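You operate a simulated robot arm through the tools that you are given. There is no shell and no other tool.

The job below is to be done with a simulated robot arm. You get a single attempt, and the scene is never put back.

Task
Let the drawing board down flat and set the green knob to HOLD.
Fine: green knob to FREE first, ease the red knob half way and leave it so, then bring the board down.

The check looks at the end state, three seconds after you hand in, the way a careful person would. Anything else that was tipped, shoved, dropped, spilled or broken makes it a failure.

Robot
A 7-joint arm with a two-finger parallel gripper, fixed in place. Base frame: the origin is at the foot of the arm, x ahead of it, y to its left, z up; the work surface is at about z = 95.6. Units: cm, degrees, N and s.
With the tool pointing down near the work surface it reaches from about 48 to 92 cm from the base axis. Its first joint turns from -115.0 to 115.0 degrees. Payload 3.91 kg.
The tool frame sits at the grasp point between the pads (the TCP): z along the fingers, y along the line on which they close. The tips reach 3 cm beyond it. The gripper opens to 11 cm. The fingers are 2 cm wide and 1 cm thick; the gripper's body (4.8 by 11.2 cm) begins 5.5 cm behind the TCP.
Orientation is told as [roll, pitch, yaw] about the base's x, y, z axes, in that order, counted from this pose: with the fingers straight down and closing along the base's y, the tool's x points along the base's -x, its y along +y and its z along -z.

Tools
- The arm moves only by the tool move_arm. Its argument "steps" is a list of rows, each an object (a shift or turn left out is 0, a gripper value left out holds the last) with "linear": the shift along the base's x, y, z in cm, a list of three; "rotation": the turn, a rotation vector about the base's x, y, z in degrees, a list of three. In form: [{"linear": [tx, ty, tz], "rotation": [rx, ry, rz]}, ...]. A call has 1 to 20 rows; each row is the pose to reach, as a shift and turn from the pose commanded when the call began. "jaw" is the gripper command, from -1 (shut) to 1 (fully open), values between in proportion, set as the call begins (left out, the last holds). A row lasts 0.2 s, in which the tool goes at most 5 cm and 8.6 degrees; a call with a longer step from one row to the next is refused whole, and so is a gripper value outside its range. A pose out of reach is approached as far as the arm can. The call stops where the force on the tool passes 40 N (or 10 N more than at its start, if that is more) or the arm is blocked; 0.2 s more then pass. The fingers move at their own pace (about 15.3 cm/s each) and stop on an object; they squeeze with about 26 N. The grip force told is the motor's: it shows also when the fingers shut on nothing. Time passes only in rows, and 0.2 s behind the last, so rows that repeat a pose let the fingers close. It gives the time, the measured TCP pose, the force on the tool (base axes), the opening and the grip force at its end, in the units of the frame above (readings bear some noise), with the torque about the TCP (base axes, N m) and any sound that the robot's microphone picked up, and new pictures: "pictures" is both (left out), scene, wrist or none.
- Cameras (640 x 400 px; columns grow to the right, rows downward): "scene" is fixed at [22.01, -65.14, 159.24]; the picture's right is [0.64, -0.76, 0.00], its down [-0.49, -0.41, -0.77] and it looks along [0.59, 0.50, -0.64] (base axes); focal length 249 px, centre (320, 200). "wrist" rides on the gripper at [7.2, 1.7, -10.3] in the tool frame; the picture's right is [-0.23, 0.97, 0.00], its down [-0.76, -0.18, -0.62] and it looks along [-0.61, -0.14, 0.78] (tool axes); focal length 222 px, centre (320, 200). There is no depth. A picture from a camera that has moved, and an enlarged one, comes with that camera's place and axes in the base frame and with its lens.
- raise_lower(by): slides the trunk up (or, below 0, down) by that many cm; the arm rides with it, the base frame stays. It gives what a move gives, with no picture.
- inspect(camera, box): a new picture of the part [left, top, right, bottom] of that camera's present view, enlarged. No time passes.
- hand_in(): hands the job in; it is judged then, once.

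Places have to be worked out from the pictures, the camera data and where the tool is seen. Open the gripper and draw the arm clear of the work before you hand the job in, unless the task says otherwise.

The tools are called after "Request:" as a command line: name --argument value ..., lists and objects as JSON in quotes. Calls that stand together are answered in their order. move_arm: Moves the arm, as the interface text tells. Its arguments: {"type":"object","properties":{"steps":{"type":"array","items":{"type":"object","properties":{"linear":{"type":"array","items":{"type":"number"}},"rotation":{"type":"array","items":{"type":"number"}}}}},"jaw":{"type":"number"},"pictures":{"type":"string","enum":["both","scene","wrist","none"]}},"required":["steps"]} The other tools are called the same way: raise_lower (by) slides the trunk up or down; inspect (camera, box) takes an enlarged picture of a part of a camera's view; hand_in () hands the job in.

At the start:

```text
t: 0.0
eef_pos: [63.9, -18.99, 138.72]
tcp_rot: [0.1, 0.0, -0.1]
force: [-0.5, -0.3, -0.8]
ft_torque: [-0.01, -0.03, 0.04]
gripper_width: 10.99
grasp_force: 0.1
trunk travel left (down, up): [-85.0, 14.0]
```

scene: 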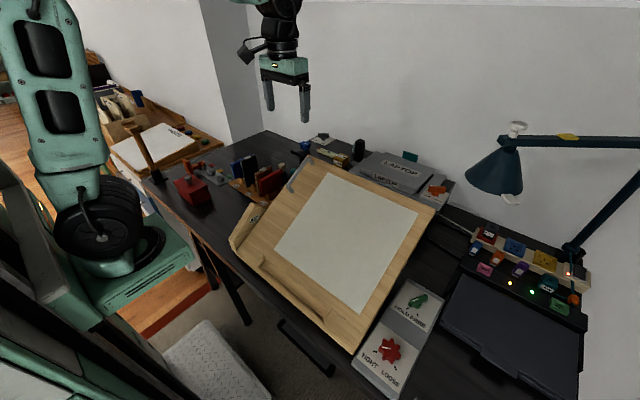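
wrist: 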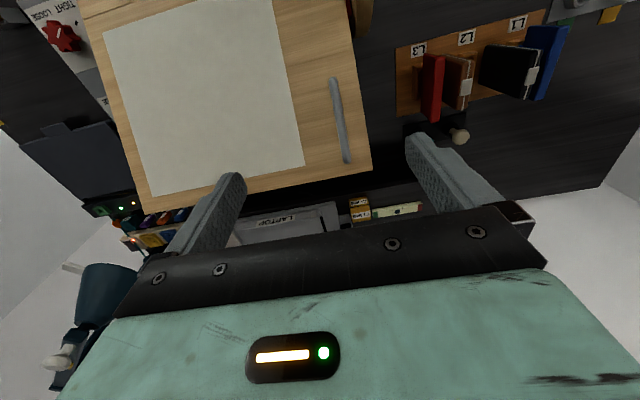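

I start by looking closely at the board, the knobs and the surroundings before moving anything.

Request:
inspect --camera "scene" --box '[340, 270, 460, 400]'

Request:
inspect --camera "scene" --box '[220, 120, 480, 380]'

Request:
inspect --camera "wrist" --box '[0, 0, 400, 250]'

```text
3.08 times, centred on (400, 335) of scene
camera zoom: at [22.01, -65.14, 159.24], right [0.64, -0.76, 0.0], down [-0.49, -0.41, -0.77], along [0.59, 0.5, -0.64], focal length 767 px, centre (74, -215)
```

zoom: 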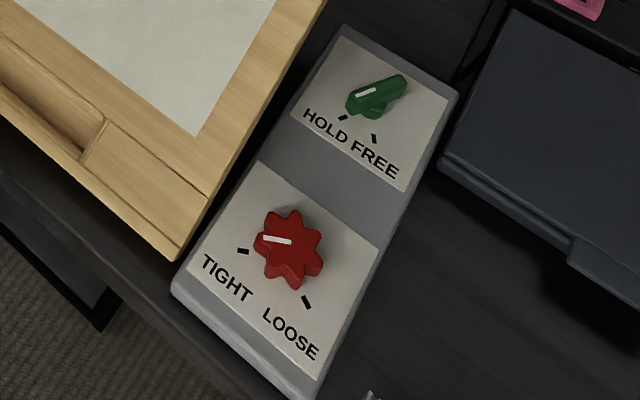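

```text
1.54 times, centred on (350, 250) of scene
camera zoom: at [22.01, -65.14, 159.24], right [0.64, -0.76, 0.0], down [-0.49, -0.41, -0.77], along [0.59, 0.5, -0.64], focal length 384 px, centre (274, 123)
```

zoom: 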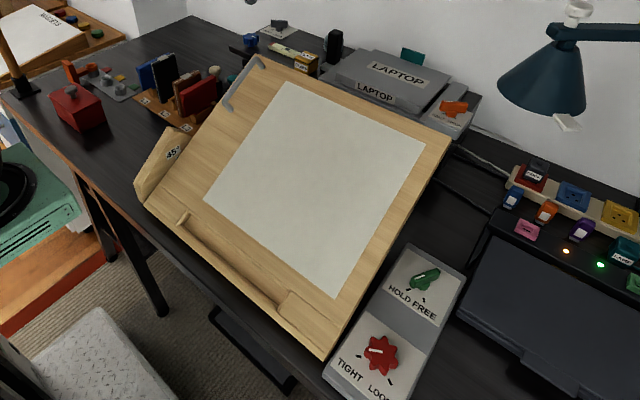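

```text
1.60 times, centred on (200, 125) of wrist
camera zoom: at [56.62, -17.31, 148.96], right [0.23, 0.97, 0.0], down [0.76, -0.18, 0.62], along [0.61, -0.14, -0.78], focal length 355 px, centre (512, 320)
```

zoom: 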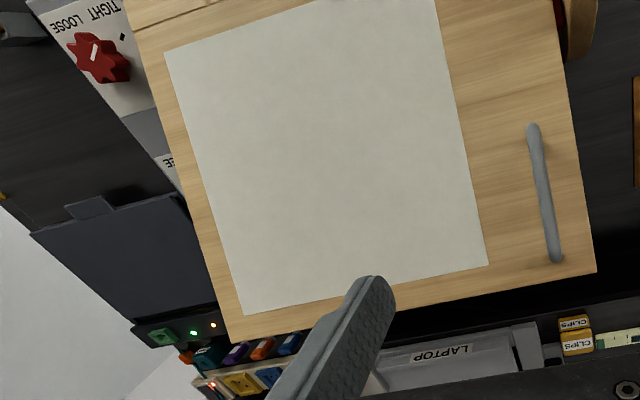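

The board looks tilted about 25° with its hinge near x≈42 and its top edge near x≈78, z≈115; the control panel with red (≈47,-63) and green (≈61,-63) knobs lies on its right. I look closer at the bar on the board, the orange item behind and what lies around or under the board.

Request:
inspect --camera "scene" --box '[220, 120, 340, 195]'

Request:
inspect --camera "scene" --box '[340, 130, 480, 220]'

Request:
inspect --camera "scene" --box '[220, 180, 360, 360]'

Request:
inspect --camera "wrist" --box '[280, 0, 640, 225]'

```text
5.33 times, centred on (280, 158) of scene
camera zoom: at [22.01, -65.14, 159.24], right [0.64, -0.76, 0.0], down [-0.49, -0.41, -0.77], along [0.59, 0.5, -0.64], focal length 1330 px, centre (533, 427)
```

zoom: 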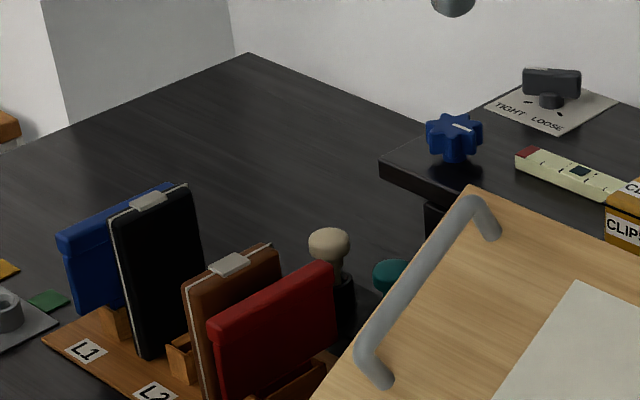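

```text
4.44 times, centred on (410, 175) of scene
camera zoom: at [22.01, -65.14, 159.24], right [0.64, -0.76, 0.0], down [-0.49, -0.41, -0.77], along [0.59, 0.5, -0.64], focal length 1108 px, centre (-80, 311)
```

zoom: 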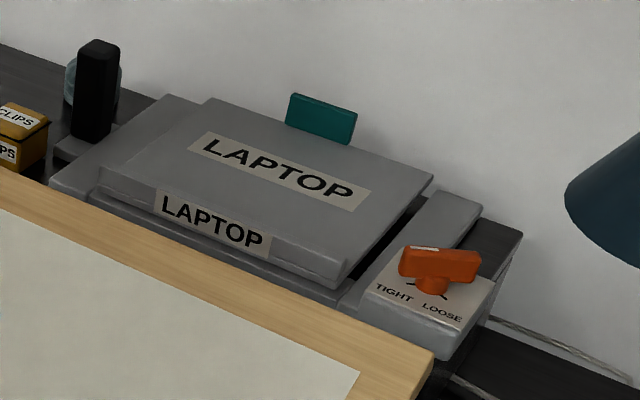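

```text
2.22 times, centred on (290, 270) of scene
camera zoom: at [22.01, -65.14, 159.24], right [0.64, -0.76, 0.0], down [-0.49, -0.41, -0.77], along [0.59, 0.5, -0.64], focal length 554 px, centre (387, 44)
```

zoom: 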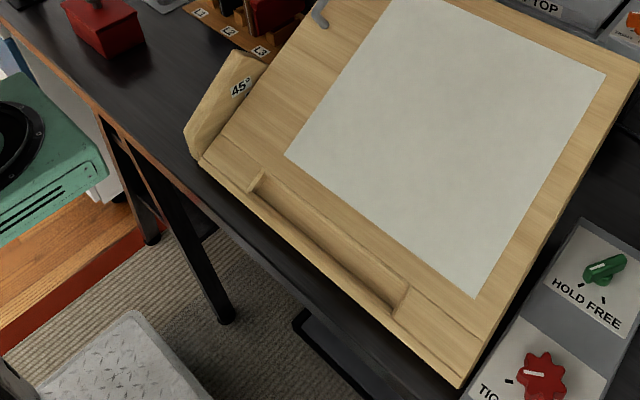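

```text
1.78 times, centred on (460, 112) of wrist
camera zoom: at [56.62, -17.31, 148.96], right [0.23, 0.97, 0.0], down [0.76, -0.18, 0.62], along [0.61, -0.14, -0.78], focal length 395 px, centre (71, 356)
```

zoom: 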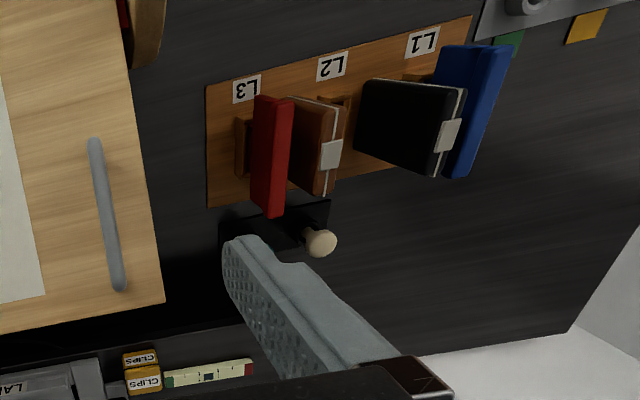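

The gray bar is a lifting handle on the board's left edge; other knobs (blue, black, orange) are decoys. I move the arm, holding its orientation, to a spot high over the near end of the panel to see both knobs and their tick marks from above.

Request:
move_arm --steps '[{"linear": [-2, -3.25, -0.9]}, {"linear": [-4, -6.5, -1.8]}, {"linear": [-6, -9.75, -2.7]}, {"linear": [-8, -13, -3.6]}, {"linear": [-10, -16.25, -4.5]}, {"linear": [-12, -19.5, -5.4]}, {"linear": [-14, -22.75, -6.3]}, {"linear": [-16, -26, -7.2]}, {"linear": [-18, -29.25, -8.1]}, {"linear": [-20, -32.5, -9]}, {"linear": [-22, -35.75, -9.9]}, {"linear": [-24, -39, -10.7]}, {"linear": [-24, -39, -10.7]}]'

```text
t: 2.8
eef_pos: [39.81, -57.79, 128.05]
tcp_rot: [0.0, -0.1, 0.0]
force: [1.0, -0.1, -0.1]
ft_torque: [0.02, -0.01, 0.02]
gripper_width: 10.99
grasp_force: 0.0
trunk travel left (down, up): [-85.0, 14.0]
camera wrist: at [32.52, -56.14, 138.38], right [0.23, 0.97, 0.0], down [0.76, -0.18, 0.62], along [0.61, -0.14, -0.78], focal length 222 px, centre (320, 200)
```

scene: 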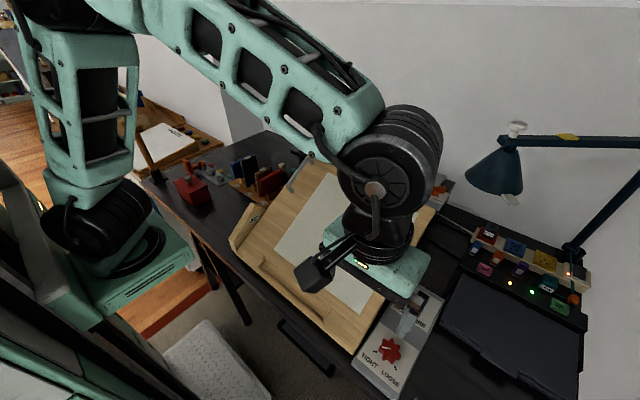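
wrist: 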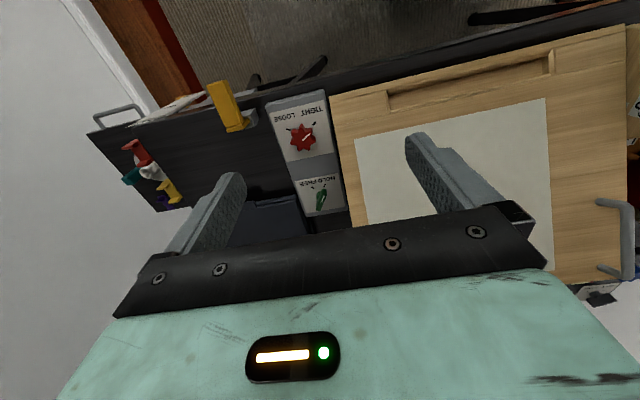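

Both knobs are in the wrist view now, with a yellow object at the desk's front edge right of the panel; I enlarge that area.

Request:
inspect --camera "wrist" --box '[250, 90, 370, 230]'

Request:
inspect --camera "wrist" --box '[80, 40, 400, 240]'

```text
2.86 times, centred on (310, 160) of wrist
camera zoom: at [32.52, -56.14, 138.38], right [0.23, 0.97, 0.0], down [0.76, -0.18, 0.62], along [0.61, -0.14, -0.78], focal length 635 px, centre (349, 314)
```

zoom: 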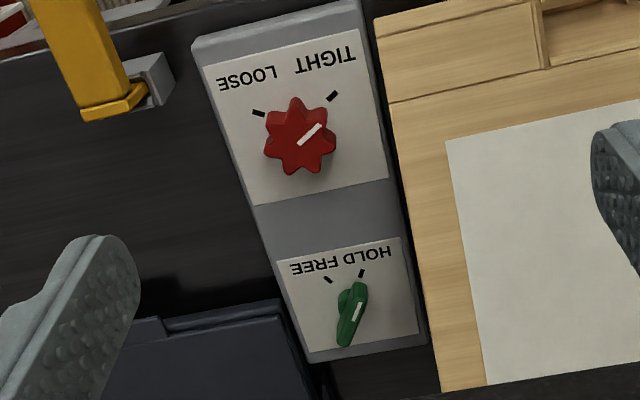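

```text
2.00 times, centred on (240, 140) of wrist
camera zoom: at [32.52, -56.14, 138.38], right [0.23, 0.97, 0.0], down [0.76, -0.18, 0.62], along [0.61, -0.14, -0.78], focal length 444 px, centre (480, 320)
```

zoom: 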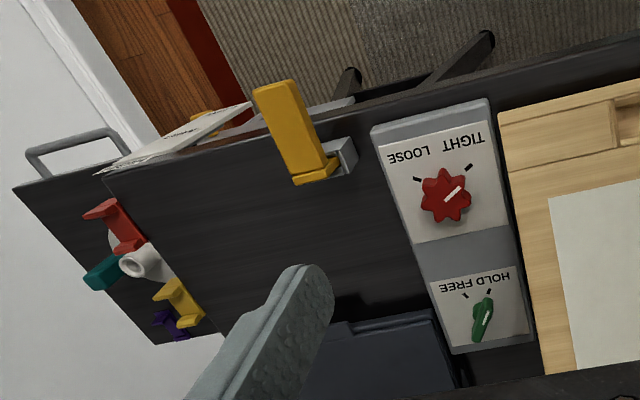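

Ticks for red lie about ±60° either side of "toward the robot" (mark now at TIGHT, half way would point straight at −x), and green turns roughly 65° from HOLD to FREE. Before touching anything I swing the wrist camera to the left side of the board to check that nothing lies under it.

Request:
move_arm --steps '[{"linear": [1.4, 4, 0.5], "rotation": [0, 0, -4.4]}, {"linear": [2.9, 8.1, 1], "rotation": [0, 0, -8.8]}, {"linear": [4.3, 12.2, 1], "rotation": [0, 0, -13.1]}, {"linear": [5.8, 16.3, 1], "rotation": [0, 0, -17.5]}, {"linear": [7.2, 20.3, 1], "rotation": [0, 0, -21.9]}, {"linear": [8.6, 24.4, 1], "rotation": [0, 0, -26.3]}, {"linear": [10.1, 28.4, 1], "rotation": [0, 0, -30.6]}, {"linear": [11.5, 32.5, 1], "rotation": [0, 0, -35]}, {"linear": [12.9, 36.6, 1], "rotation": [0, 0, -39.4]}, {"linear": [14.4, 40.6, 1], "rotation": [0, 0, -43.8]}, {"linear": [15.8, 44.7, 1], "rotation": [0, 0, -48.1]}, {"linear": [17.3, 48.8, 1], "rotation": [0, 0, -52.5]}, {"linear": [18.7, 52.8, 1], "rotation": [0, 0, -56.9]}, {"linear": [20.1, 56.9, 1], "rotation": [0, 0, -61.3]}, {"linear": [21.6, 60.9, 0], "rotation": [0, 0, -65.6]}, {"linear": [23, 65, -1], "rotation": [0, 0, -70]}, {"linear": [23, 65, -1], "rotation": [0, 0, -70]}]' --pictures "none"

```text
t: 6.4
eef_pos: [62.89, 7.05, 127.04]
tcp_rot: [0.0, 0.0, -70.2]
force: [-0.4, 0.3, 0.7]
ft_torque: [-0.03, -0.03, 0.01]
gripper_width: 11.0
grasp_force: 0.2
trunk travel left (down, up): [-85.0, 14.0]
```

The arm reached (62.9, 7, 127) with yaw −70°. Now I tilt the tool by 27° so the camera looks in under the raised board, staying well above the books.

Request:
move_arm --steps '[{"linear": [0, 0, 0], "rotation": [-7, 0, 0]}, {"linear": [0, 0, -1], "rotation": [-14, 0, 0]}, {"linear": [0, 0, -2], "rotation": [-21, 0, 0]}, {"linear": [0, 0, -2.5], "rotation": [-28, 0, 0]}, {"linear": [0, 0, -2.5], "rotation": [-28, 0, 0]}]' --pictures "both"

```text
t: 7.6
eef_pos: [62.89, 7.08, 124.52]
tcp_rot: [-10.3, -26.3, -67.7]
force: [0.2, 0.8, 0.4]
ft_torque: [0.0, 0.01, 0.04]
gripper_width: 10.99
grasp_force: 0.1
trunk travel left (down, up): [-85.0, 14.0]
camera wrist: at [62.01, 18.42, 130.07], right [0.99, 0.1, -0.06], down [0.09, -0.39, 0.92], along [0.07, -0.91, -0.4], focal length 222 px, centre (320, 200)
```

scene: 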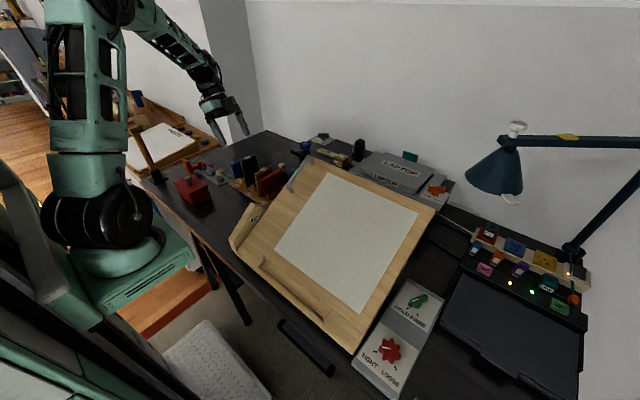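
wrist: 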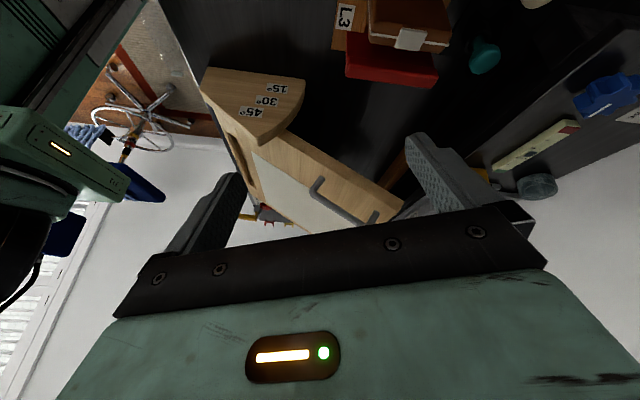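

The image is upside-down; beside the board there is an angle scale (15°/30°/45°), and below the board's edge I see something brown. I enlarge it.

Request:
inspect --camera "wrist" --box '[180, 50, 440, 240]'

Request:
inspect --camera "wrist" --box '[330, 80, 530, 220]'

```text
2.11 times, centred on (310, 145) of wrist
camera zoom: at [62.01, 18.42, 130.07], right [0.99, 0.1, -0.06], down [0.09, -0.39, 0.92], along [0.07, -0.91, -0.4], focal length 468 px, centre (341, 316)
```

zoom: 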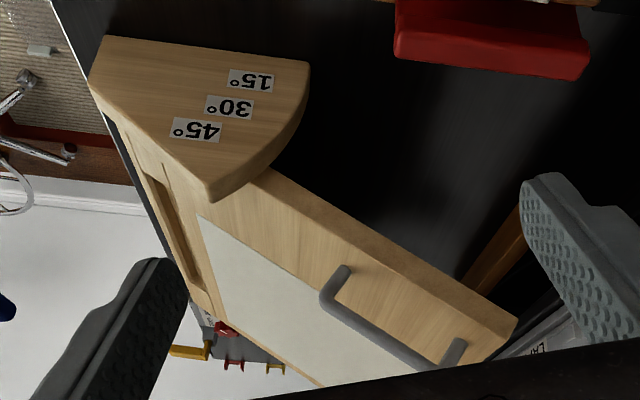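

```text
2.86 times, centred on (430, 150) of wrist
camera zoom: at [62.01, 18.42, 130.07], right [0.99, 0.1, -0.06], down [0.09, -0.39, 0.92], along [0.07, -0.91, -0.4], focal length 635 px, centre (6, 343)
```

zoom: 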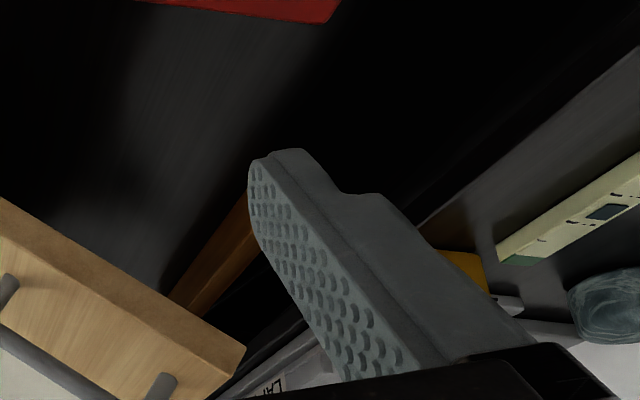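

Under the board's left side I see bare table, plus a brown bar on the table near x≈85 behind the board's top edge. I shift to the gap in front of the books, lower and turned, to look deeper under the board.

Request:
move_arm --steps '[{"linear": [-3, -1, 0], "rotation": [0, 0, 5]}, {"linear": [-6, -2, -1], "rotation": [0, 0, 10]}, {"linear": [-9, -3, -3], "rotation": [0, 0, 15]}, {"linear": [-9, -4, -6], "rotation": [0, 0, 20]}, {"linear": [-9, -5, -9], "rotation": [0, 0, 25]}, {"linear": [-9, -6, -12], "rotation": [0, 0, 30]}, {"linear": [-9, -6, -12], "rotation": [0, 0, 30]}]' --pictures "both"

```text
t: 9.2
eef_pos: [53.94, 0.87, 112.39]
tcp_rot: [-10.3, -26.1, -37.7]
force: [-1.2, -0.2, -0.6]
ft_torque: [-0.03, -0.01, 0.0]
gripper_width: 11.0
grasp_force: 0.1
trunk travel left (down, up): [-85.0, 14.0]
camera wrist: at [47.56, 10.3, 117.99], right [0.81, 0.59, -0.06], down [0.28, -0.29, 0.91], along [0.52, -0.75, -0.4], focal length 222 px, centre (320, 200)
```

scene: 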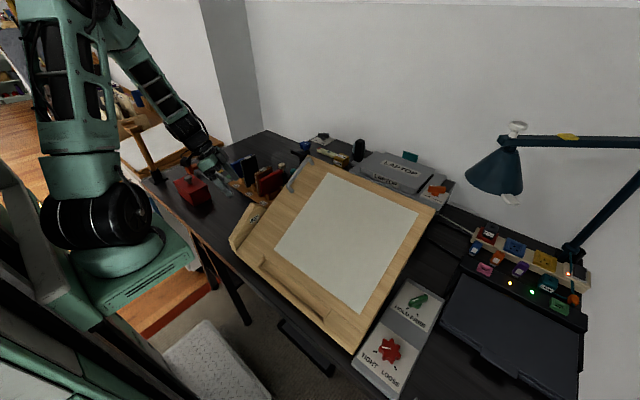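
wrist: 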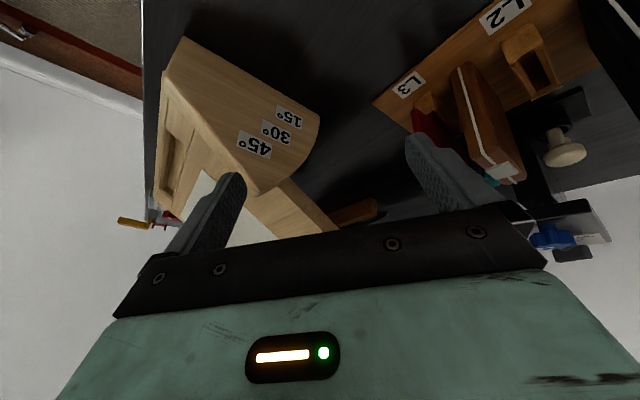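

The brown bar's end is visible past the board edge; I enlarge the region under the board.

Request:
inspect --camera "wrist" --box '[260, 130, 440, 242]'

```text
3.56 times, centred on (350, 186) of wrist
camera zoom: at [47.56, 10.3, 117.99], right [0.81, 0.59, -0.06], down [0.28, -0.29, 0.91], along [0.52, -0.75, -0.4], focal length 790 px, centre (213, 250)
```

zoom: 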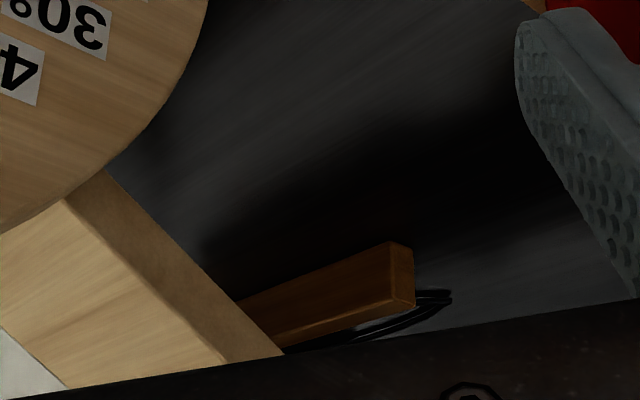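

There is a wooden bar (~4 cm tall) running along y near x≈85 under/behind the board's top edge. I need to know whether it is the board's rest or a loose object in the way, so I rise and look from over the far-left corner along the top edge.

Request:
move_arm --steps '[{"linear": [0, 0, 4.5], "rotation": [0, 0, 0]}, {"linear": [0, 0, 9], "rotation": [0, 0, -3]}, {"linear": [3, 0, 12], "rotation": [0, 0, -6]}, {"linear": [7, 0, 12], "rotation": [0, 0, -10]}, {"linear": [11, 0, 12], "rotation": [0, 0, -15]}, {"linear": [15, 0, 12], "rotation": [0, 0, -20]}, {"linear": [19, 0, 12], "rotation": [0, 0, -25]}, {"linear": [23, 0, 12], "rotation": [0, 0, -30]}, {"linear": [27, 0, 12], "rotation": [0, 0, -33]}, {"linear": [30, 0, 12], "rotation": [0, 0, -36]}, {"linear": [30, 0, 12], "rotation": [0, 0, -36]}]' --pictures "both"

```text
t: 11.6
eef_pos: [83.87, 1.08, 124.33]
tcp_rot: [-10.3, -26.2, -73.7]
force: [-0.5, -0.8, 0.4]
ft_torque: [0.01, -0.01, -0.02]
gripper_width: 10.97
grasp_force: 0.0
trunk travel left (down, up): [-85.0, 14.0]
camera wrist: at [84.23, 12.5, 129.94], right [1.0, 0.0, -0.06], down [0.05, -0.4, 0.91], along [-0.02, -0.92, -0.4], focal length 222 px, centre (320, 200)
```

scene: 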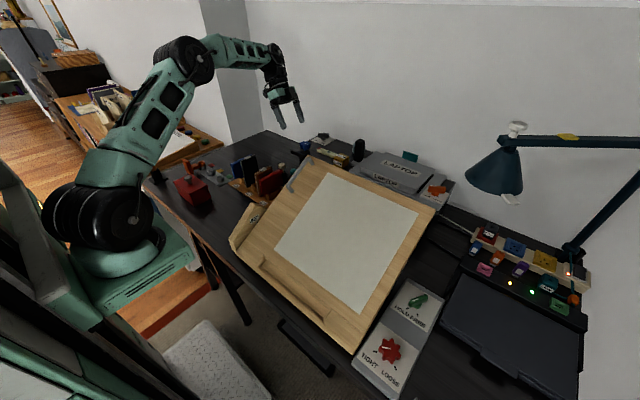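
wrist: 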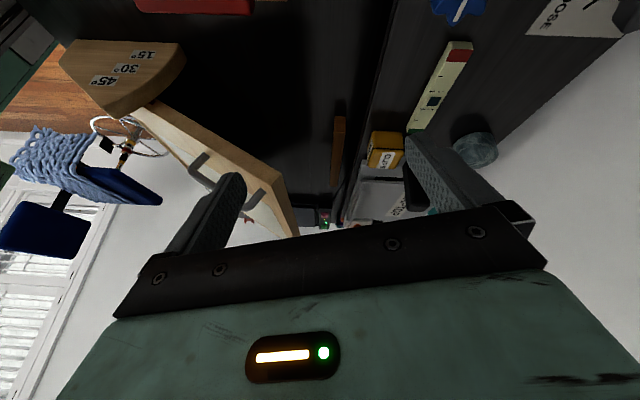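

Request:
inspect --camera "wrist" --box '[120, 80, 420, 260]'

Request:
inspect --camera "wrist" --box '[240, 100, 400, 240]'

```text
2.13 times, centred on (270, 170) of wrist
camera zoom: at [84.23, 12.5, 129.94], right [1.0, 0.0, -0.06], down [0.05, -0.4, 0.91], along [-0.02, -0.92, -0.4], focal length 474 px, centre (427, 264)
```

zoom: 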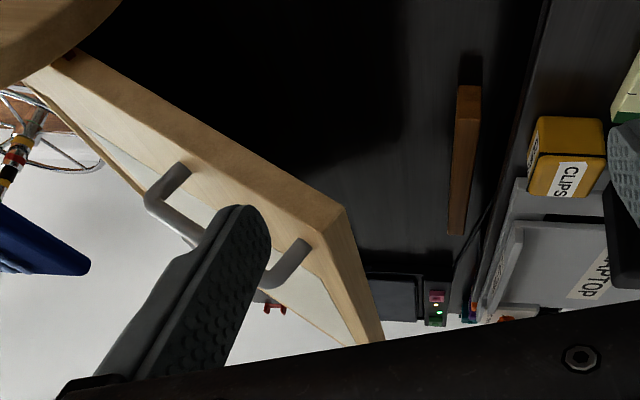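

```text
2.86 times, centred on (320, 170) of wrist
camera zoom: at [84.23, 12.5, 129.94], right [1.0, 0.0, -0.06], down [0.05, -0.4, 0.91], along [-0.02, -0.92, -0.4], focal length 635 px, centre (320, 286)
```

zoom: 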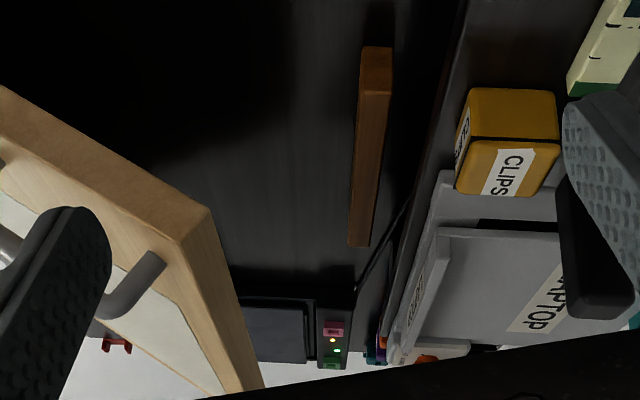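

The wooden bar is at x≈85.5–88, y −23…−47, while the flat board should end near x≈82, so it is clear of the board and the space below looks empty. I undo the tilt here before travelling to the panel.

Request:
move_arm --steps '[{"linear": [-1, 0, 1], "rotation": [6.96, -0.73, 0]}, {"linear": [-2, 0, 2], "rotation": [13.9, -1.46, 0]}, {"linear": [-3, 0, 2.5], "rotation": [20.9, -2.2, 0]}, {"linear": [-4, 0, 2.5], "rotation": [27.85, -2.93, 0]}, {"linear": [-4, 0, 2.5], "rotation": [27.85, -2.93, 0]}]' --jaw -0.2 --pictures "none"

```text
t: 12.8
eef_pos: [79.89, 1.02, 127.04]
tcp_rot: [0.1, 0.1, -76.0]
force: [0.6, 0.0, 0.4]
ft_torque: [0.0, -0.01, 0.01]
gripper_width: 4.4
grasp_force: 0.0
trunk travel left (down, up): [-85.0, 14.0]
```

Tool is vertical again at yaw −76° with the fingers 4.4 cm apart. I travel back to above the green knob at z≈122 while turning yaw to 0.

Request:
move_arm --steps '[{"linear": [-1.2, -3.7, 0], "rotation": [0, 0, 4.5]}, {"linear": [-2.4, -7.5, 0], "rotation": [0, 0, 9]}, {"linear": [-3.6, -11.3, 0], "rotation": [0, 0, 13.5]}, {"linear": [-4.7, -15.1, 0], "rotation": [0, 0, 18]}, {"linear": [-5.9, -18.9, 0], "rotation": [0, 0, 22.5]}, {"linear": [-7, -22.6, 0], "rotation": [0, 0, 27]}, {"linear": [-8.2, -26.4, 0], "rotation": [0, 0, 31.5]}, {"linear": [-9.4, -30.1, 0], "rotation": [0, 0, 36]}, {"linear": [-10.6, -33.9, 0], "rotation": [0, 0, 40.5]}, {"linear": [-11.7, -37.6, 0], "rotation": [0, 0, 45]}, {"linear": [-12.9, -41.4, -0.5], "rotation": [0, 0, 49.5]}, {"linear": [-14, -45.2, -1], "rotation": [0, 0, 54]}, {"linear": [-15.2, -48.9, -2], "rotation": [0, 0, 58.5]}, {"linear": [-16.4, -52.7, -3], "rotation": [0, 0, 63]}, {"linear": [-17.6, -56.5, -4], "rotation": [0, 0, 67.5]}, {"linear": [-18.7, -60.2, -5], "rotation": [0, 0, 72]}, {"linear": [-19.9, -64, -5], "rotation": [0, 0, 76]}, {"linear": [-19.9, -64, -5], "rotation": [0, 0, 76]}]' --pictures "both"

```text
t: 16.6
eef_pos: [60.02, -63.17, 122.11]
tcp_rot: [0.1, 0.1, 0.0]
force: [0.5, 0.4, 0.8]
ft_torque: [0.03, 0.01, 0.02]
gripper_width: 4.42
grasp_force: 0.0
trunk travel left (down, up): [-85.0, 14.0]
camera wrist: at [52.66, -61.45, 132.27], right [0.23, 0.97, 0.0], down [0.76, -0.18, 0.62], along [0.61, -0.14, -0.78], focal length 222 px, centre (320, 200)
```

scene: 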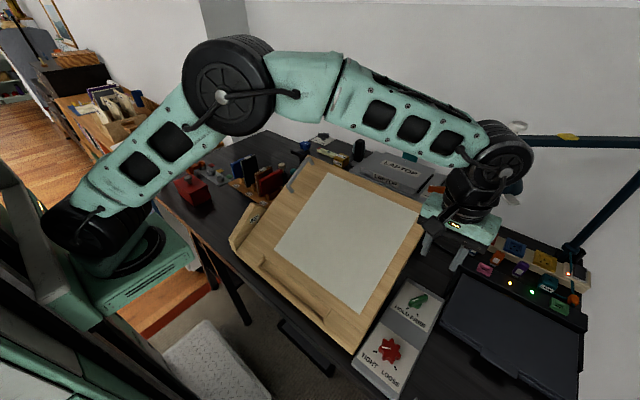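
wrist: 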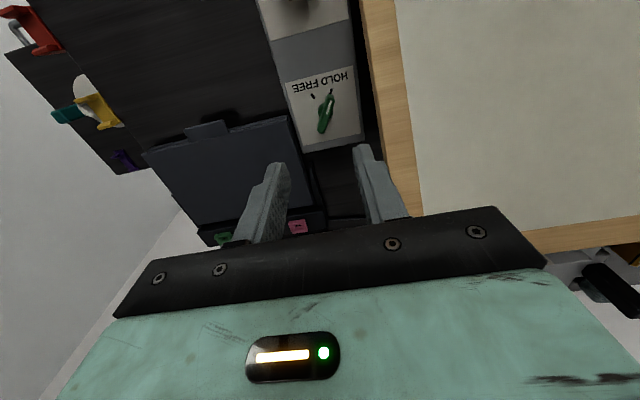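

The green knob is seen ahead between the fingers. I enlarge it to measure its centre, marks and height by parallax.

Request:
inspect --camera "wrist" --box '[260, 50, 400, 160]'

Request:
inspect --camera "scene" --box '[380, 200, 520, 320]'

```text
3.64 times, centred on (330, 105) of wrist
camera zoom: at [52.66, -61.45, 132.27], right [0.23, 0.97, 0.0], down [0.76, -0.18, 0.62], along [0.61, -0.14, -0.78], focal length 808 px, centre (284, 546)
```

zoom: 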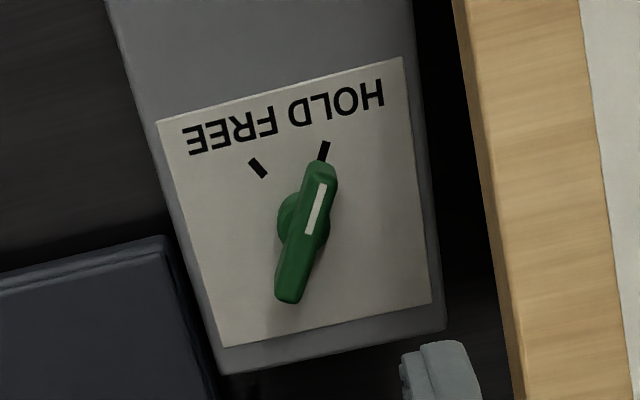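

```text
3.33 times, centred on (450, 260) of scene
camera zoom: at [22.01, -65.14, 159.24], right [0.64, -0.76, 0.0], down [-0.49, -0.41, -0.77], along [0.59, 0.5, -0.64], focal length 831 px, centre (-113, 0)
```

zoom: 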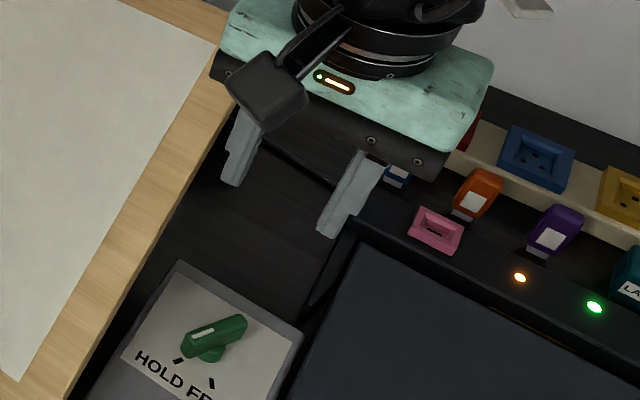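

Parallax gives: panel top z≈97.7, green bar centre (62.7,−62.9), top z≈100.2, ticks at ±30° so the turn is about 60°. I open to 5.5 cm and descend to just above the knob so the bar's near end will sit between the fingers like in a fork.

Request:
move_arm --steps '[{"linear": [0.8, -0.25, -4]}, {"linear": [0.8, -0.25, -8]}, {"linear": [0.8, -0.25, -12]}, {"linear": [0.8, -0.25, -16]}, {"linear": [0.8, -0.25, -16]}]' --jaw 0 --pictures "both"

Request:
inspect --camera "wrist" --box '[220, 40, 420, 200]'

Request:
inspect --camera "scene" --box '[370, 220, 490, 340]'

```text
t: 17.8
eef_pos: [60.68, -63.47, 105.84]
tcp_rot: [0.1, 0.1, -0.1]
force: [0.3, 0.8, 0.4]
ft_torque: [-0.01, -0.03, -0.04]
gripper_width: 5.5
grasp_force: 0.2
trunk travel left (down, up): [-85.0, 14.0]
camera wrist: at [53.35, -61.71, 116.13], right [0.23, 0.97, 0.0], down [0.76, -0.18, 0.62], along [0.61, -0.14, -0.78], focal length 222 px, centre (320, 200)
```

scene: 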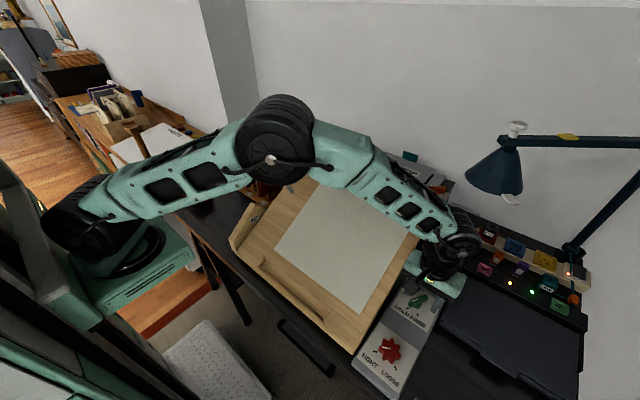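
wrist: 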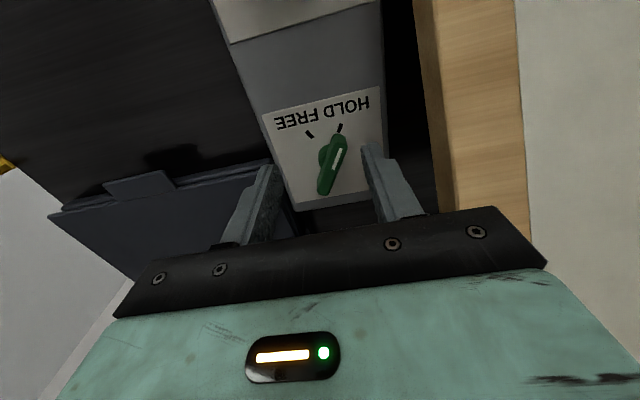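

```text
2.50 times, centred on (320, 120) of wrist
camera zoom: at [53.35, -61.71, 116.13], right [0.23, 0.97, 0.0], down [0.76, -0.18, 0.62], along [0.61, -0.14, -0.78], focal length 555 px, centre (320, 400)
```

zoom: 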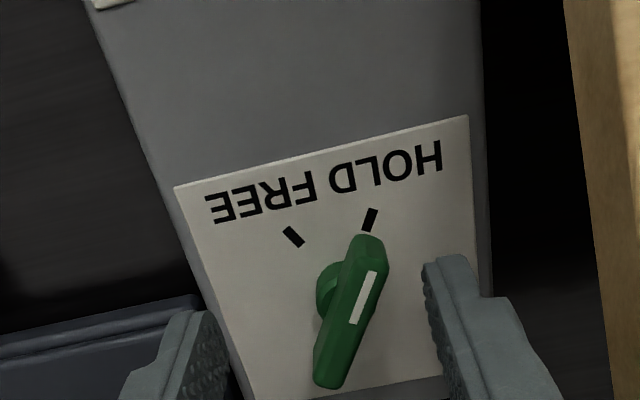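

```text
3.33 times, centred on (430, 280) of scene
camera zoom: at [22.01, -65.14, 159.24], right [0.64, -0.76, 0.0], down [-0.49, -0.41, -0.77], along [0.59, 0.5, -0.64], focal length 831 px, centre (-47, -67)
```

zoom: 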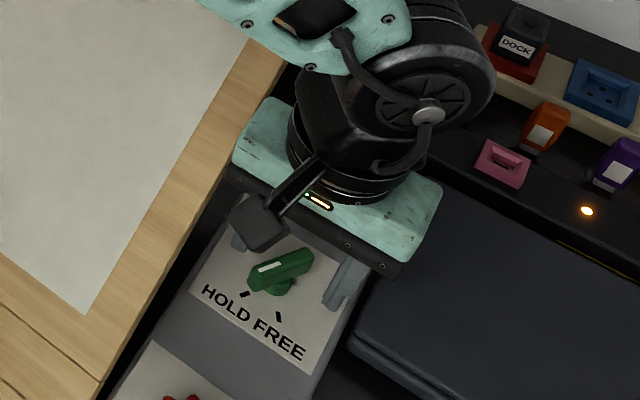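

The fingers straddle the bar as planned (bar corner y≈−61.1, inner face y≈−60.7). I descend 4.2 cm so the tips are at z≈98.6, about 0.9 cm above the panel.

Request:
move_arm --steps '[{"linear": [0.1, 0.05, -1.4]}, {"linear": [0.1, 0.05, -2.8]}, {"linear": [0.1, 0.05, -4.2]}, {"linear": [0.1, 0.05, -4.2]}]' --pictures "both"

Request:
inspect --camera "wrist" --box '[220, 60, 420, 220]'

Request:
inspect --camera "scene" --box '[370, 220, 490, 340]'

```text
t: 18.8
eef_pos: [60.81, -63.35, 101.89]
tcp_rot: [-0.2, 0.0, -0.2]
force: [0.6, -0.3, -0.2]
ft_torque: [-0.01, -0.04, -0.03]
gripper_width: 5.49
grasp_force: 0.0
trunk travel left (down, up): [-85.0, 14.0]
camera wrist: at [53.64, -61.61, 112.15], right [0.23, 0.97, 0.0], down [0.76, -0.18, 0.62], along [0.61, -0.14, -0.78], focal length 222 px, centre (320, 200)
```

scene: 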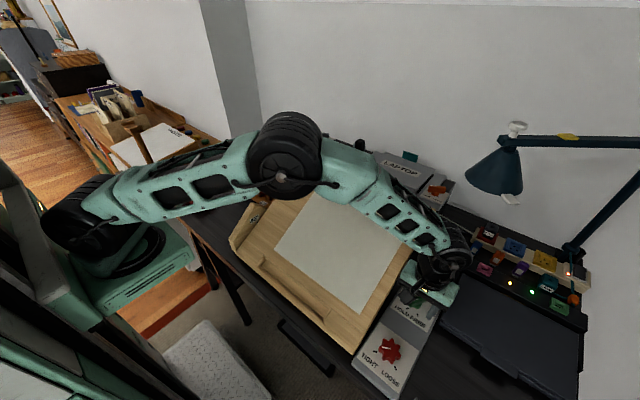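
wrist: 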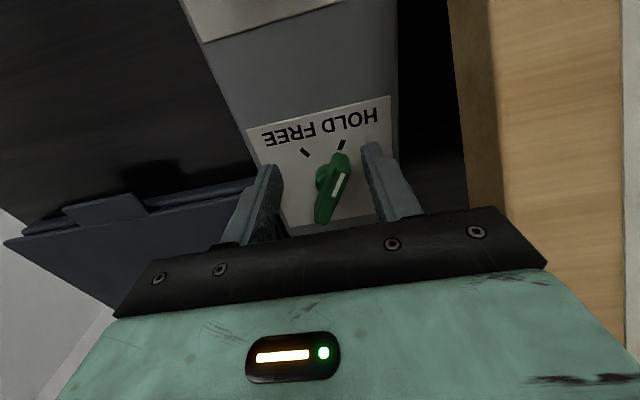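

```text
2.50 times, centred on (320, 140) of wrist
camera zoom: at [53.64, -61.61, 112.15], right [0.23, 0.97, 0.0], down [0.76, -0.18, 0.62], along [0.61, -0.14, -0.78], focal length 555 px, centre (320, 350)
```

zoom: 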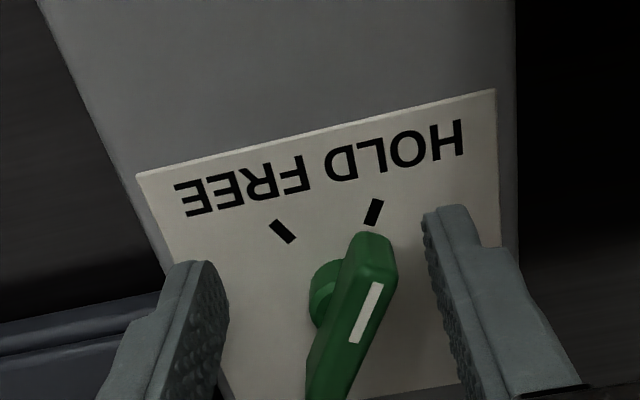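

```text
3.33 times, centred on (430, 280) of scene
camera zoom: at [22.01, -65.14, 159.24], right [0.64, -0.76, 0.0], down [-0.49, -0.41, -0.77], along [0.59, 0.5, -0.64], focal length 831 px, centre (-47, -67)
```

zoom: 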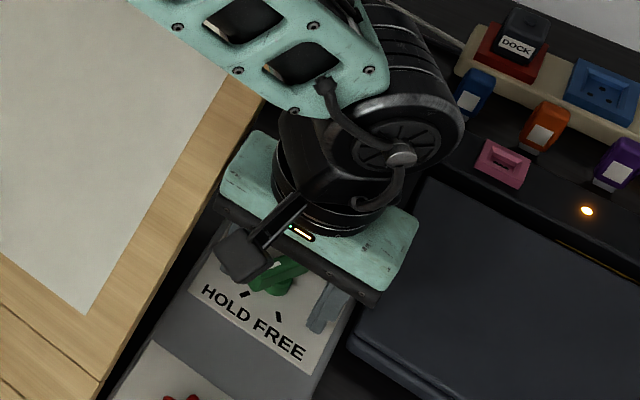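

The fork straddles the bar without contact. I push slowly toward −y (toward FREE) by 1.2 cm first and check.

Request:
move_arm --steps '[{"linear": [0, -0.3, 0]}, {"linear": [0, -0.6, 0]}, {"linear": [0, -0.9, 0]}, {"linear": [0, -1.2, 0]}, {"linear": [0, -1.2, 0]}]' --pictures "wrist"

Request:
inspect --camera "wrist" --box '[220, 60, 420, 220]'

```text
t: 20.0
eef_pos: [60.91, -64.49, 101.87]
tcp_rot: [0.0, 0.0, 0.0]
force: [-0.3, 0.6, 0.4]
ft_torque: [0.03, 0.07, 0.03]
gripper_width: 5.52
grasp_force: 0.2
trunk travel left (down, up): [-85.0, 14.0]
camera wrist: at [53.61, -62.74, 112.12], right [0.23, 0.97, 0.0], down [0.76, -0.18, 0.62], along [0.61, -0.14, -0.78], focal length 222 px, centre (320, 200)
```

wrist: 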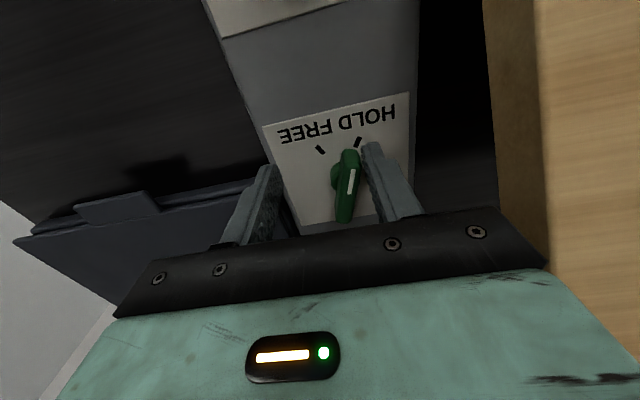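

```text
2.50 times, centred on (320, 140) of wrist
camera zoom: at [53.61, -62.74, 112.12], right [0.23, 0.97, 0.0], down [0.76, -0.18, 0.62], along [0.61, -0.14, -0.78], focal length 555 px, centre (320, 350)
```

zoom: 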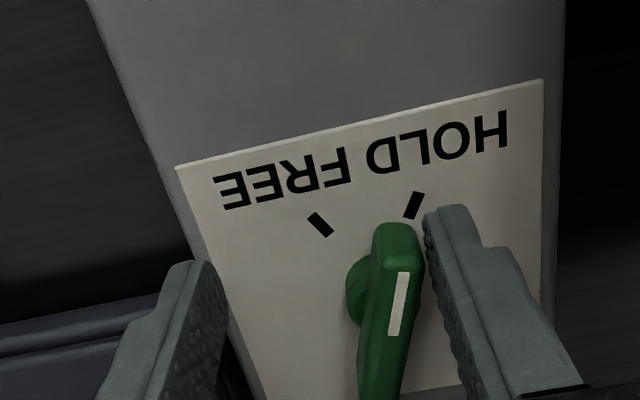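

The bar has begun to turn toward FREE with almost no force. I continue pushing another 1 cm.

Request:
move_arm --steps '[{"linear": [0, -0.25, 0]}, {"linear": [0, -0.5, 0]}, {"linear": [0, -0.75, 0]}, {"linear": [0, -1.0, 0]}, {"linear": [0, -1.0, 0]}]' --pictures "wrist"

Request:
inspect --camera "wrist" --box '[220, 60, 420, 220]'

```text
t: 21.2
eef_pos: [60.75, -65.51, 101.88]
tcp_rot: [0.0, 0.0, -0.1]
force: [-1.1, 3.7, -0.2]
ft_torque: [0.03, 0.01, 0.08]
gripper_width: 5.67
grasp_force: 2.1
trunk travel left (down, up): [-85.0, 14.0]
camera wrist: at [53.55, -63.72, 112.11], right [0.23, 0.97, 0.0], down [0.76, -0.18, 0.62], along [0.61, -0.14, -0.78], focal length 222 px, centre (320, 200)
```

wrist: 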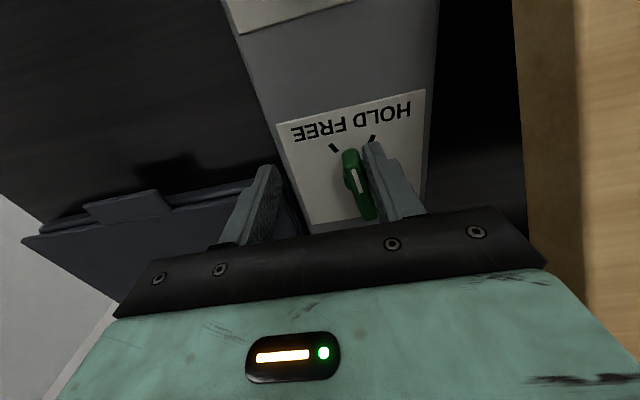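

```text
2.50 times, centred on (320, 140) of wrist
camera zoom: at [53.55, -63.72, 112.11], right [0.23, 0.97, 0.0], down [0.76, -0.18, 0.62], along [0.61, -0.14, -0.78], focal length 555 px, centre (320, 350)
```

zoom: 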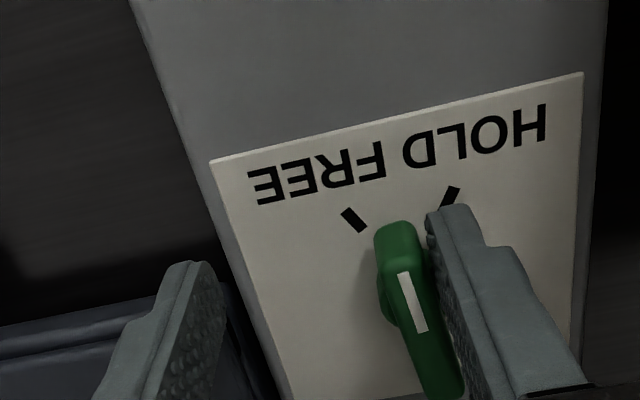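

The mark is now near 186° (just past the middle), still short of FREE at about 210°. I move the fork 0.6 cm outward for better leverage and push a further 0.7 cm.

Request:
move_arm --steps '[{"linear": [0, 0.15, 0]}, {"linear": [-0.6, 0.15, 0]}, {"linear": [-0.6, -0.2, 0]}, {"linear": [-0.6, -0.5, 0]}, {"linear": [-0.6, -0.7, 0]}, {"linear": [-0.6, -0.7, 0]}]' --pictures "wrist"

Request:
inspect --camera "wrist" --box '[220, 60, 420, 220]'

```text
t: 22.6
eef_pos: [60.22, -66.15, 101.73]
tcp_rot: [0.0, 0.1, -0.2]
force: [-0.5, -0.3, 0.5]
ft_torque: [0.0, 0.0, -0.02]
gripper_width: 5.52
grasp_force: 0.7
trunk travel left (down, up): [-85.0, 14.0]
camera wrist: at [52.98, -64.38, 112.09], right [0.23, 0.97, 0.0], down [0.76, -0.18, 0.62], along [0.61, -0.14, -0.78], focal length 222 px, centre (320, 200)
```

wrist: 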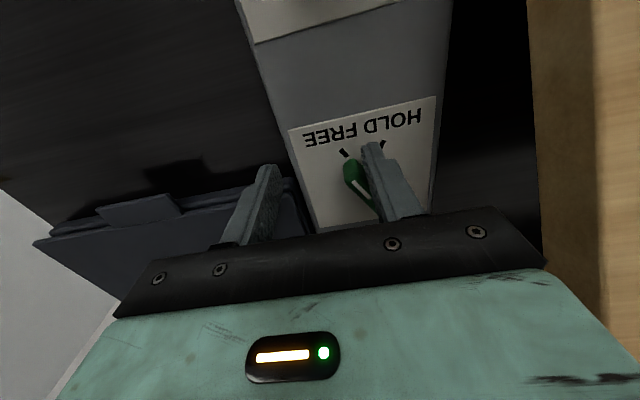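

```text
2.50 times, centred on (320, 140) of wrist
camera zoom: at [52.98, -64.38, 112.09], right [0.23, 0.97, 0.0], down [0.76, -0.18, 0.62], along [0.61, -0.14, -0.78], focal length 555 px, centre (320, 350)
```

zoom: 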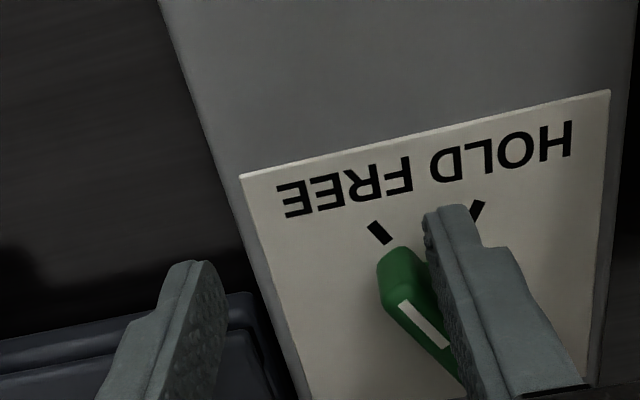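

The mark direction computes to about 208°, pointing right at the FREE tick. I nudge 0.15 cm more to see whether there is an end stop.

Request:
move_arm --steps '[{"linear": [0, -0.08, 0]}, {"linear": [0, -0.15, 0]}, {"linear": [0, -0.15, 0]}]' --pictures "wrist"

Request:
inspect --camera "wrist" --box '[270, 80, 430, 208]'

```text
t: 23.4
eef_pos: [60.25, -66.29, 101.83]
tcp_rot: [-0.1, 0.0, -0.1]
force: [-0.7, 5.1, 2.1]
ft_torque: [0.11, 0.0, 0.09]
gripper_width: 5.75
grasp_force: 2.7
trunk travel left (down, up): [-85.0, 14.0]
camera wrist: at [52.95, -64.54, 112.09], right [0.23, 0.97, 0.0], down [0.76, -0.18, 0.62], along [0.61, -0.14, -0.78], focal length 222 px, centre (320, 200)
```

wrist: 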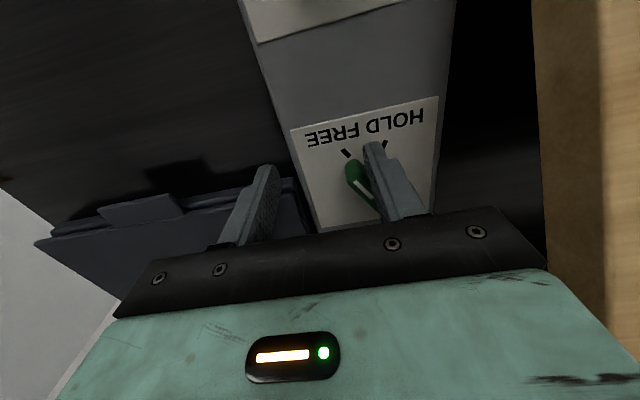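

```text
3.12 times, centred on (350, 144) of wrist
camera zoom: at [52.95, -64.54, 112.09], right [0.23, 0.97, 0.0], down [0.76, -0.18, 0.62], along [0.61, -0.14, -0.78], focal length 694 px, centre (226, 375)
```

zoom: 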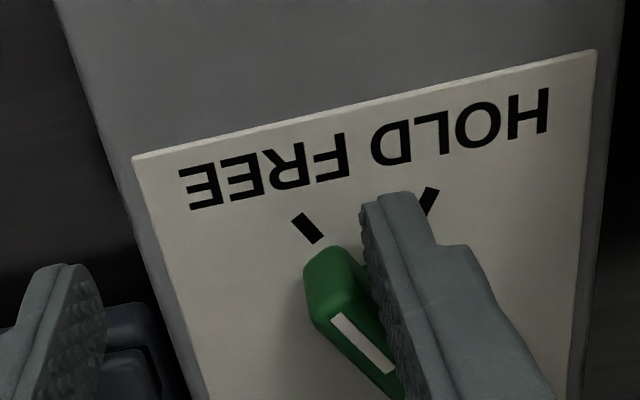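

The mark is at ~211°, aligned with FREE, and the resistance rose to 5 N, which suggests its end stop. I back the finger off 0.4 cm and rise to check from above.

Request:
move_arm --steps '[{"linear": [0, 0.25, 0]}, {"linear": [0, 0.5, 0]}, {"linear": [0, 0.5, 3]}, {"linear": [0, 0.5, 7]}, {"linear": [0, 0.5, 11]}, {"linear": [0, 0.5, 15]}, {"linear": [0, 0.5, 15]}]' --pictures "both"

Request:
inspect --camera "wrist" --box '[240, 40, 400, 168]'

Request:
inspect --camera "scene" --box '[340, 270, 460, 400]'

```text
t: 25.0
eef_pos: [60.3, -65.97, 116.94]
tcp_rot: [-0.1, 0.0, -0.1]
force: [0.7, -0.9, 0.5]
ft_torque: [-0.01, 0.01, 0.02]
gripper_width: 5.5
grasp_force: 0.0
trunk travel left (down, up): [-85.0, 14.0]
camera wrist: at [53.0, -64.24, 127.15], right [0.23, 0.97, 0.0], down [0.76, -0.18, 0.62], along [0.61, -0.14, -0.78], focal length 222 px, centre (320, 200)
```

scene: 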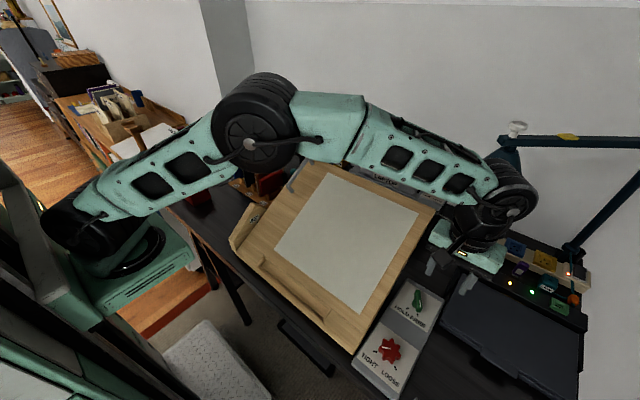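
wrist: 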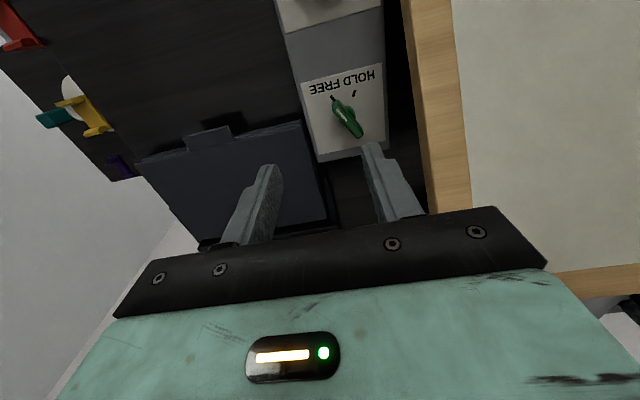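

```text
3.12 times, centred on (320, 104) of wrist
camera zoom: at [53.0, -64.24, 127.15], right [0.23, 0.97, 0.0], down [0.76, -0.18, 0.62], along [0.61, -0.14, -0.78], focal length 694 px, centre (320, 500)
```

zoom: 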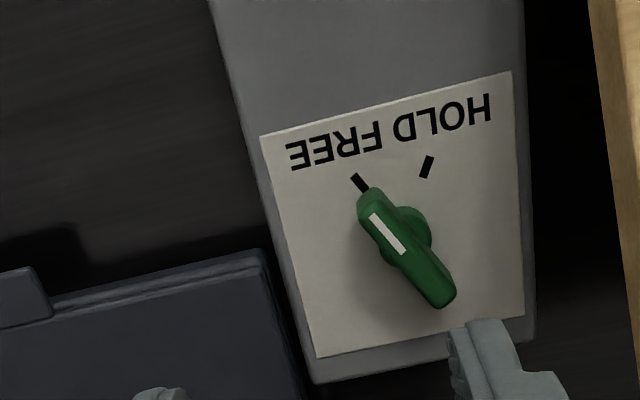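

```text
3.08 times, centred on (400, 335) of scene
camera zoom: at [22.01, -65.14, 159.24], right [0.64, -0.76, 0.0], down [-0.49, -0.41, -0.77], along [0.59, 0.5, -0.64], focal length 767 px, centre (74, -215)
```

zoom: 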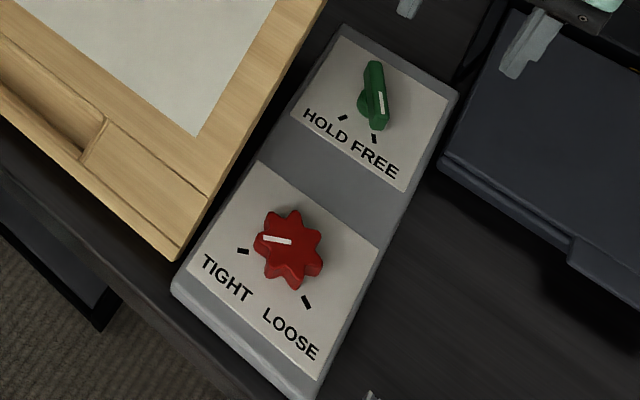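

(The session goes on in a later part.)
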